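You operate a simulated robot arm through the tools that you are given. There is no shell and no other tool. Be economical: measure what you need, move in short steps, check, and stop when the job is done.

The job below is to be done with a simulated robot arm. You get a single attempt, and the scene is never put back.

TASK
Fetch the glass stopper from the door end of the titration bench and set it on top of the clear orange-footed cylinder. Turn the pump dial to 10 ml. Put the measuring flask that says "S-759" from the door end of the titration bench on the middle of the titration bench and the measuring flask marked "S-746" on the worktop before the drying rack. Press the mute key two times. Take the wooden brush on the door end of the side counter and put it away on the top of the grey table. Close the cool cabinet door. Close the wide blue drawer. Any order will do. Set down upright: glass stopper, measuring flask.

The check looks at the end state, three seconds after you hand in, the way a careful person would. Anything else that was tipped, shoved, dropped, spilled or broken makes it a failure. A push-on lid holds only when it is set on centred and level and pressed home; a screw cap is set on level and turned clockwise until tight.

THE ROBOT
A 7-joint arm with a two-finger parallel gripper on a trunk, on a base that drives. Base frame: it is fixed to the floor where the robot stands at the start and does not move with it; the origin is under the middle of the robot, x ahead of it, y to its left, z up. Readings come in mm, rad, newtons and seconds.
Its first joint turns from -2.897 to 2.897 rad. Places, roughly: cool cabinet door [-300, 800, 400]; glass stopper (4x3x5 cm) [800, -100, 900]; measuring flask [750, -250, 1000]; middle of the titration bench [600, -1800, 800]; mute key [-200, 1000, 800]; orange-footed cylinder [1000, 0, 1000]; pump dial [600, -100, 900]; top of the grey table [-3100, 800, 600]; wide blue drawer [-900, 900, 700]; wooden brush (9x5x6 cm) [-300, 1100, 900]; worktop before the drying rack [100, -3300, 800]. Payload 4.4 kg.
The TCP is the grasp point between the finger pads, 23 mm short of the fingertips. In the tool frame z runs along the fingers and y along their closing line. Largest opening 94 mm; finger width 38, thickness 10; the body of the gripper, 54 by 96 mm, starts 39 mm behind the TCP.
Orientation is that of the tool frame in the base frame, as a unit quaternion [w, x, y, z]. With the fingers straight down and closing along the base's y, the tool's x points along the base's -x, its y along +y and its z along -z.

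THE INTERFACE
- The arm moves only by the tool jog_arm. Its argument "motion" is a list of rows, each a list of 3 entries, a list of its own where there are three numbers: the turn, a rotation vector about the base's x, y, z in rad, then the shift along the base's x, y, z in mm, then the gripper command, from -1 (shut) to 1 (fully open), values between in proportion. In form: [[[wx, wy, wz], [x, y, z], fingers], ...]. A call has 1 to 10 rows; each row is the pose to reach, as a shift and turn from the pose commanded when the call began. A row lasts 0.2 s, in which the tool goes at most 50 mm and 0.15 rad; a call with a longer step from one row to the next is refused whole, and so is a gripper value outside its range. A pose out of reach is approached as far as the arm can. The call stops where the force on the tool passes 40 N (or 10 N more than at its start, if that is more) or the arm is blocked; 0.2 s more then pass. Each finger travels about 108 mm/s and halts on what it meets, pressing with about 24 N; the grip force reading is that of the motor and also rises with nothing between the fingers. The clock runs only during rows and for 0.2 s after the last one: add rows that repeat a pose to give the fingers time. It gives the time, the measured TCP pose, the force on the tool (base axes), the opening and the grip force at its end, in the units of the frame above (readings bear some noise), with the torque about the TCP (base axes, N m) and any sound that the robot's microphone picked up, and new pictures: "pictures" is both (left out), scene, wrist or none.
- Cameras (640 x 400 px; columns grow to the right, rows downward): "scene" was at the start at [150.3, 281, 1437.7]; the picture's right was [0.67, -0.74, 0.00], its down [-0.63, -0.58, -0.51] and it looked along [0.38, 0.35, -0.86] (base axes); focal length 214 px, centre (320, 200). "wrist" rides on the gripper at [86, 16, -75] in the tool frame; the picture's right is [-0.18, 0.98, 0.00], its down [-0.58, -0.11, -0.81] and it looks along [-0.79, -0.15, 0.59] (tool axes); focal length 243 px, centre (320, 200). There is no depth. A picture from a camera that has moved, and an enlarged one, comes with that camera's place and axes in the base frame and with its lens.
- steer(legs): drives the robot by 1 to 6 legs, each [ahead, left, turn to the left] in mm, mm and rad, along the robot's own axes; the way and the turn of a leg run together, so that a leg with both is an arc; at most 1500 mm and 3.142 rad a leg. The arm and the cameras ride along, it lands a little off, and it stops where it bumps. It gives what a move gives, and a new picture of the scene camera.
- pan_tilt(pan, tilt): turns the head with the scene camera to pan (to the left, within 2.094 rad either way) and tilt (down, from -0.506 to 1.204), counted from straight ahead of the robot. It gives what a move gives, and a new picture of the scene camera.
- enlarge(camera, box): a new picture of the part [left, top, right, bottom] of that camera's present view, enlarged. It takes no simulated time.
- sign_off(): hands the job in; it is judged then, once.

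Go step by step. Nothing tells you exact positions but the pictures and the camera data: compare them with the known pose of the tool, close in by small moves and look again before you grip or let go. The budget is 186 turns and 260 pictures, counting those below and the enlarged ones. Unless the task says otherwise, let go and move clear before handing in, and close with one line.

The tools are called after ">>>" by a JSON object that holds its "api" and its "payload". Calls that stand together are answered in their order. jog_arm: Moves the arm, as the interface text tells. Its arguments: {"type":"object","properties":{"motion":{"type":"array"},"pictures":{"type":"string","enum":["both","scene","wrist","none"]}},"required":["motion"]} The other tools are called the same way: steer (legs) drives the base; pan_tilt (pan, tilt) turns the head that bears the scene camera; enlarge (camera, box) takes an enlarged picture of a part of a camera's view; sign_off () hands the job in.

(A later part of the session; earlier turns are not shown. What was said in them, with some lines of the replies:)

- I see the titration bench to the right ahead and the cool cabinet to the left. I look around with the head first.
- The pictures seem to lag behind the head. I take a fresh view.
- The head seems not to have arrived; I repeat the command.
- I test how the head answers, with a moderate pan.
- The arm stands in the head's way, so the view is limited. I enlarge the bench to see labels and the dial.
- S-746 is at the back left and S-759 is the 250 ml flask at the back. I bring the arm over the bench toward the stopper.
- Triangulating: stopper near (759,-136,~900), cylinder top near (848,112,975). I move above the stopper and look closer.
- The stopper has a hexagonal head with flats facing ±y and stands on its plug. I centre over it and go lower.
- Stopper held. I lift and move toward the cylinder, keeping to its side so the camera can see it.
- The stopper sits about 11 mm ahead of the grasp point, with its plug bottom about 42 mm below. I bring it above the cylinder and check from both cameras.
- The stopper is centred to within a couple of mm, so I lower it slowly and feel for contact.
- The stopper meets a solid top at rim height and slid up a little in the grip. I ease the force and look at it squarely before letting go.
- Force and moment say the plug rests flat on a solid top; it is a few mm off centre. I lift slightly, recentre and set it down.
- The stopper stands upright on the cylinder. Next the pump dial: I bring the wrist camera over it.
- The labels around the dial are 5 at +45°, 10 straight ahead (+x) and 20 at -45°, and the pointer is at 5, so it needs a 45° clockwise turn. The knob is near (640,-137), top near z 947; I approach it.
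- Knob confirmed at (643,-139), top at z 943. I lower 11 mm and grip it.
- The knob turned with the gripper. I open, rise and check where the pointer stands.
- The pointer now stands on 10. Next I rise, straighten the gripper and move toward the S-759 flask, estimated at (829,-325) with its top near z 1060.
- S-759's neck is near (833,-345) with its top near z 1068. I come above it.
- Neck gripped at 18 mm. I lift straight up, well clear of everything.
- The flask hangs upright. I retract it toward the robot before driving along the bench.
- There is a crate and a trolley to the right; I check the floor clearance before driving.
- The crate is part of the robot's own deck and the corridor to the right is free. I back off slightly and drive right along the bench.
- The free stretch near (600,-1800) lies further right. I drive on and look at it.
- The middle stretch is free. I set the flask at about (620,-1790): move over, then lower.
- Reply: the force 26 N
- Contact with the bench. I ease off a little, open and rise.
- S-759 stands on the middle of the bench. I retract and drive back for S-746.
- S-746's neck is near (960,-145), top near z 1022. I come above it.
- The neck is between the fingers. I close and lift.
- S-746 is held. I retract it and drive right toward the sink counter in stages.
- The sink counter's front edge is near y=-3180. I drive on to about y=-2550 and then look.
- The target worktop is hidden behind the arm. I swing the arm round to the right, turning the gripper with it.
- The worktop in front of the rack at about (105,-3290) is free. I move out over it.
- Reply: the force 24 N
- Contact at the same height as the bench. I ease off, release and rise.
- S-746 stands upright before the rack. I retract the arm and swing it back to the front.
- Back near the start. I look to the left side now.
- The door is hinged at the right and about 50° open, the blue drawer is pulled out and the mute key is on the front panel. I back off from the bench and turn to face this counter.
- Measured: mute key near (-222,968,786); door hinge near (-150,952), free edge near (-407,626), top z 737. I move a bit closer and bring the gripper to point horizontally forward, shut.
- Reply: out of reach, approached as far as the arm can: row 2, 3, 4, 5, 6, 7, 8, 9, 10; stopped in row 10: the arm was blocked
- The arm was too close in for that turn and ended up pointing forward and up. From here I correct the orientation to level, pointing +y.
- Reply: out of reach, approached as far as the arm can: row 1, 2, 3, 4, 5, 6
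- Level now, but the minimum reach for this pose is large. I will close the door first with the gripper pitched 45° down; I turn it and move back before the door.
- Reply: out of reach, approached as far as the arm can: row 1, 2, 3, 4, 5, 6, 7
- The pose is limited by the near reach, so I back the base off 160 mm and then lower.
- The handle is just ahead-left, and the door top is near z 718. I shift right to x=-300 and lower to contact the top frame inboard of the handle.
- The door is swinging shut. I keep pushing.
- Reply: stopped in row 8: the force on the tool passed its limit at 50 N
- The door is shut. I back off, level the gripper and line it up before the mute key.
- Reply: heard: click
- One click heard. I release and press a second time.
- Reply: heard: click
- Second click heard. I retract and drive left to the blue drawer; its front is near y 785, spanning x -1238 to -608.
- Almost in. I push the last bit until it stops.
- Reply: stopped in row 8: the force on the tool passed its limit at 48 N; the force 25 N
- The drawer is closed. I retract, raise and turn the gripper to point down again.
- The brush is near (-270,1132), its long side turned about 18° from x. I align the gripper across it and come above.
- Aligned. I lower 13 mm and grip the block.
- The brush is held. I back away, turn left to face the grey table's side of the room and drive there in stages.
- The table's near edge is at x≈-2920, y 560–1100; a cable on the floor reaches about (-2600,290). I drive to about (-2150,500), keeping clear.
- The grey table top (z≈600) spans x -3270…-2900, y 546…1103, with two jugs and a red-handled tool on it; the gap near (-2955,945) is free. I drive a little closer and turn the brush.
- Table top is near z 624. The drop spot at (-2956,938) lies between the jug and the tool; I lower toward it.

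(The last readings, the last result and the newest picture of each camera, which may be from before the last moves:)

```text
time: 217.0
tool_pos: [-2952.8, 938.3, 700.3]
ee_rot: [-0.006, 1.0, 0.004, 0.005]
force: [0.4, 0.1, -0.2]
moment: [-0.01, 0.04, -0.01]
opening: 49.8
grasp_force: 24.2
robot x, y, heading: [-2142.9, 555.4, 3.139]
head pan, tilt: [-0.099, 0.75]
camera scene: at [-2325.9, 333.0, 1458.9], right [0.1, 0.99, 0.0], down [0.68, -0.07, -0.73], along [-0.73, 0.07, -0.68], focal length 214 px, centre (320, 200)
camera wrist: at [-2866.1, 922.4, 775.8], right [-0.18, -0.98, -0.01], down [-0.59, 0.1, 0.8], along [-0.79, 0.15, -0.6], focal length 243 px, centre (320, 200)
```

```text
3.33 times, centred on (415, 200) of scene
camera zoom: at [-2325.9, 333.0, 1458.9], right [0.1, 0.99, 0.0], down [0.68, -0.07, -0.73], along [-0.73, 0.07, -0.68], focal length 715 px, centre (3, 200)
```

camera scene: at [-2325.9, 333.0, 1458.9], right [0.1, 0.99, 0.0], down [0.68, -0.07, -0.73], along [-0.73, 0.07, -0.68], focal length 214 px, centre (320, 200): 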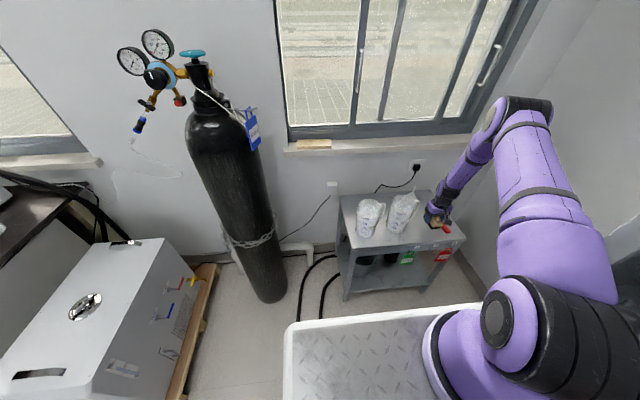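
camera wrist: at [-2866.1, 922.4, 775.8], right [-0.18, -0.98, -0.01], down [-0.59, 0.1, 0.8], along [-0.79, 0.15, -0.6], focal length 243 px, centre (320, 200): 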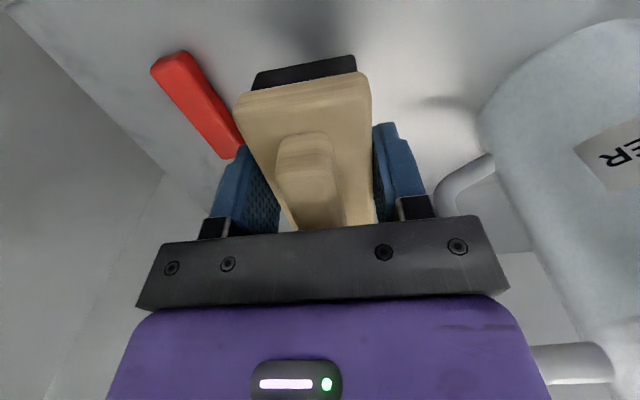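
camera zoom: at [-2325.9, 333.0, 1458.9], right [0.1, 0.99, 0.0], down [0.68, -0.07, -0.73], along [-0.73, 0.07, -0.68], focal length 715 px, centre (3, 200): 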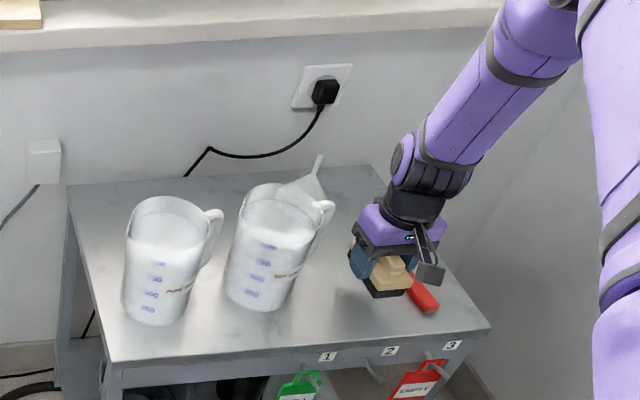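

>>> {"api": "jog_arm", "payload": {"motion": [[[0, 0, 0], [0, 0, -15], -0.6], [[0, 0, 0], [0, 0, -25], -0.6], [[0, 0, 0], [0, 0, -30], -0.6], [[0, 0, 0], [0, 0, -33], -0.6], [[0, 0, 0], [0, 0, -36], -0.6], [[0, 0, 0], [0, 0, -38], -0.6], [[0, 0, 0], [0, 0, -40], -0.6], [[0, 0, 0], [0, 0, -40], -0.6]], "pictures": "none"}}

>>> {"api": "enlarge", "payload": {"camera": "scene", "box": [390, 170, 470, 240]}}

```text
time: 218.8
tool_pos: [-2955.1, 938.7, 660.7]
ee_rot: [-0.006, 1.0, 0.004, 0.005]
force: [0.3, -0.3, -0.9]
moment: [0.0, 0.01, -0.04]
opening: 49.7
grasp_force: 24.3
robot x, y, heading: [-2146.6, 557.3, 3.139]
head pan, tilt: [-0.099, 0.75]
```

```text
5.71 times, centred on (430, 205) of scene
camera zoom: at [-2326.0, 333.1, 1458.9], right [0.1, 0.99, 0.0], down [0.68, -0.07, -0.73], along [-0.73, 0.07, -0.68], focal length 1226 px, centre (-309, 171)
```

zoom: 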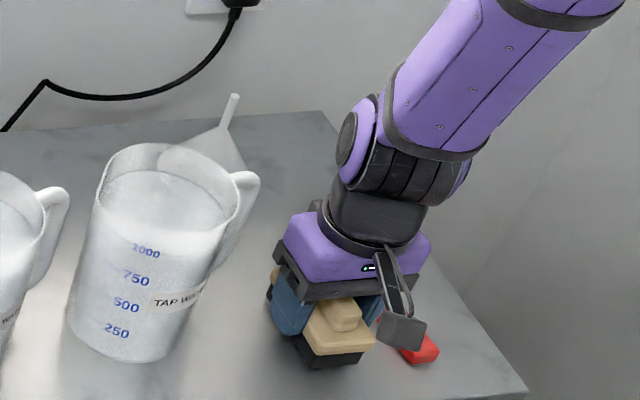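

Not yet touching; I continue in small steps.

>>> {"api": "jog_arm", "payload": {"motion": [[[0, 0, 0], [0, 0, -2], -0.6], [[0, 0, 0], [0, 0, -4], -0.6], [[0, 0, 0], [0, 0, -6], -0.6], [[0, 0, 0], [0, 0, -8], -0.6], [[0, 0, 0], [0, 0, -10], -0.6]], "pictures": "none"}}

```text
time: 220.0
tool_pos: [-2953.7, 939.2, 650.7]
ee_rot: [-0.007, 1.0, 0.004, 0.004]
force: [3.9, -0.8, 27.0]
moment: [-0.2, 0.02, 0.05]
opening: 50.1
grasp_force: 24.2
robot x, y, heading: [-2141.6, 559.0, 3.139]
head pan, tilt: [-0.099, 0.75]
```

Contact. I ease off, open just enough and rise.

>>> {"api": "jog_arm", "payload": {"motion": [[[0, 0, 0], [0, 0, 1.5], -0.6], [[0, 0, 0], [0, 0, 1.5], 0.1], [[0, 0, 0], [0, 0, 1.5], 0.3], [[0, 0, 0], [0, 0, 1.5], 0.3], [[0, 0, 0], [0, 0, 25], 0.3], [[0, 0, 0], [0, 0, 65], 0.3], [[0, 0, 0], [0, 0, 110], 0.3], [[0, 0, 0], [0, 0, 155], 0.3], [[0, 0, 0], [10, 0, 200], 0.3], [[0, 0, 0], [40, 0, 235], 0.3]], "pictures": "both"}}

>>> {"api": "enlarge", "payload": {"camera": "scene", "box": [330, 170, 480, 280]}}

```text
time: 222.2
tool_pos: [-2913.5, 938.2, 882.5]
ee_rot: [-0.005, 1.0, 0.003, 0.006]
force: [0.4, 0.2, -1.1]
moment: [0.01, -0.02, 0.02]
opening: 60.9
grasp_force: 0.0
robot x, y, heading: [-2145.4, 560.4, 3.14]
head pan, tilt: [-0.099, 0.75]
camera scene: at [-2326.6, 333.1, 1458.9], right [0.1, 0.99, 0.0], down [0.68, -0.07, -0.73], along [-0.73, 0.07, -0.68], focal length 214 px, centre (320, 200)
camera wrist: at [-2827.0, 922.1, 958.6], right [-0.18, -0.98, -0.01], down [-0.59, 0.1, 0.8], along [-0.79, 0.15, -0.6], focal length 243 px, centre (320, 200)
```

scene: 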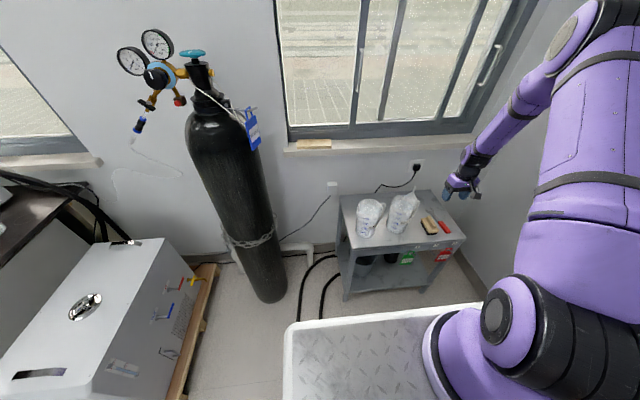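
wrist: 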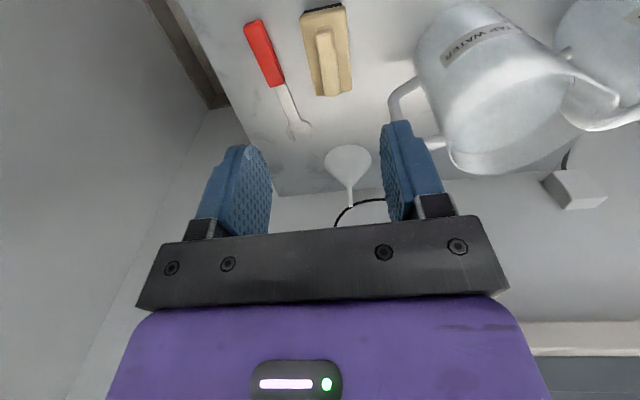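

```text
3.64 times, centred on (405, 225) of scene
camera zoom: at [-2326.6, 333.1, 1458.9], right [0.1, 0.99, 0.0], down [0.68, -0.07, -0.73], along [-0.73, 0.07, -0.68], focal length 780 px, centre (11, 109)
```

zoom: 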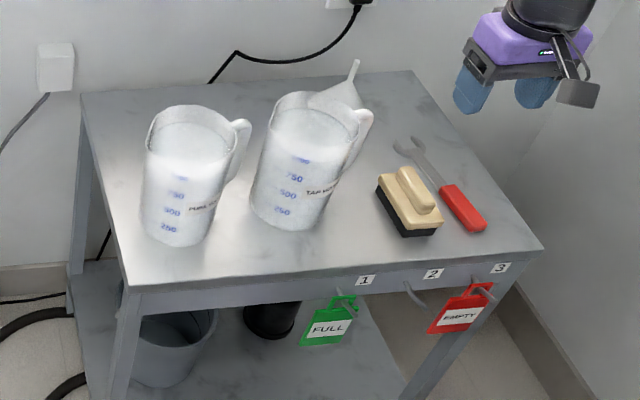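

Everything is in place: the brush is on the grey table, door and drawer are shut, the dial is on 10, the mute key was pressed twice, both flasks and the stopper stand upright. The arm is clear, so I hand in.

>>> {"api": "sign_off", "payload": {}}

```text
The job is handed in.
```

I finished every item on the list and handed the job in: stopper, dial, both flasks, mute key, brush, cool cabinet door and blue drawer.
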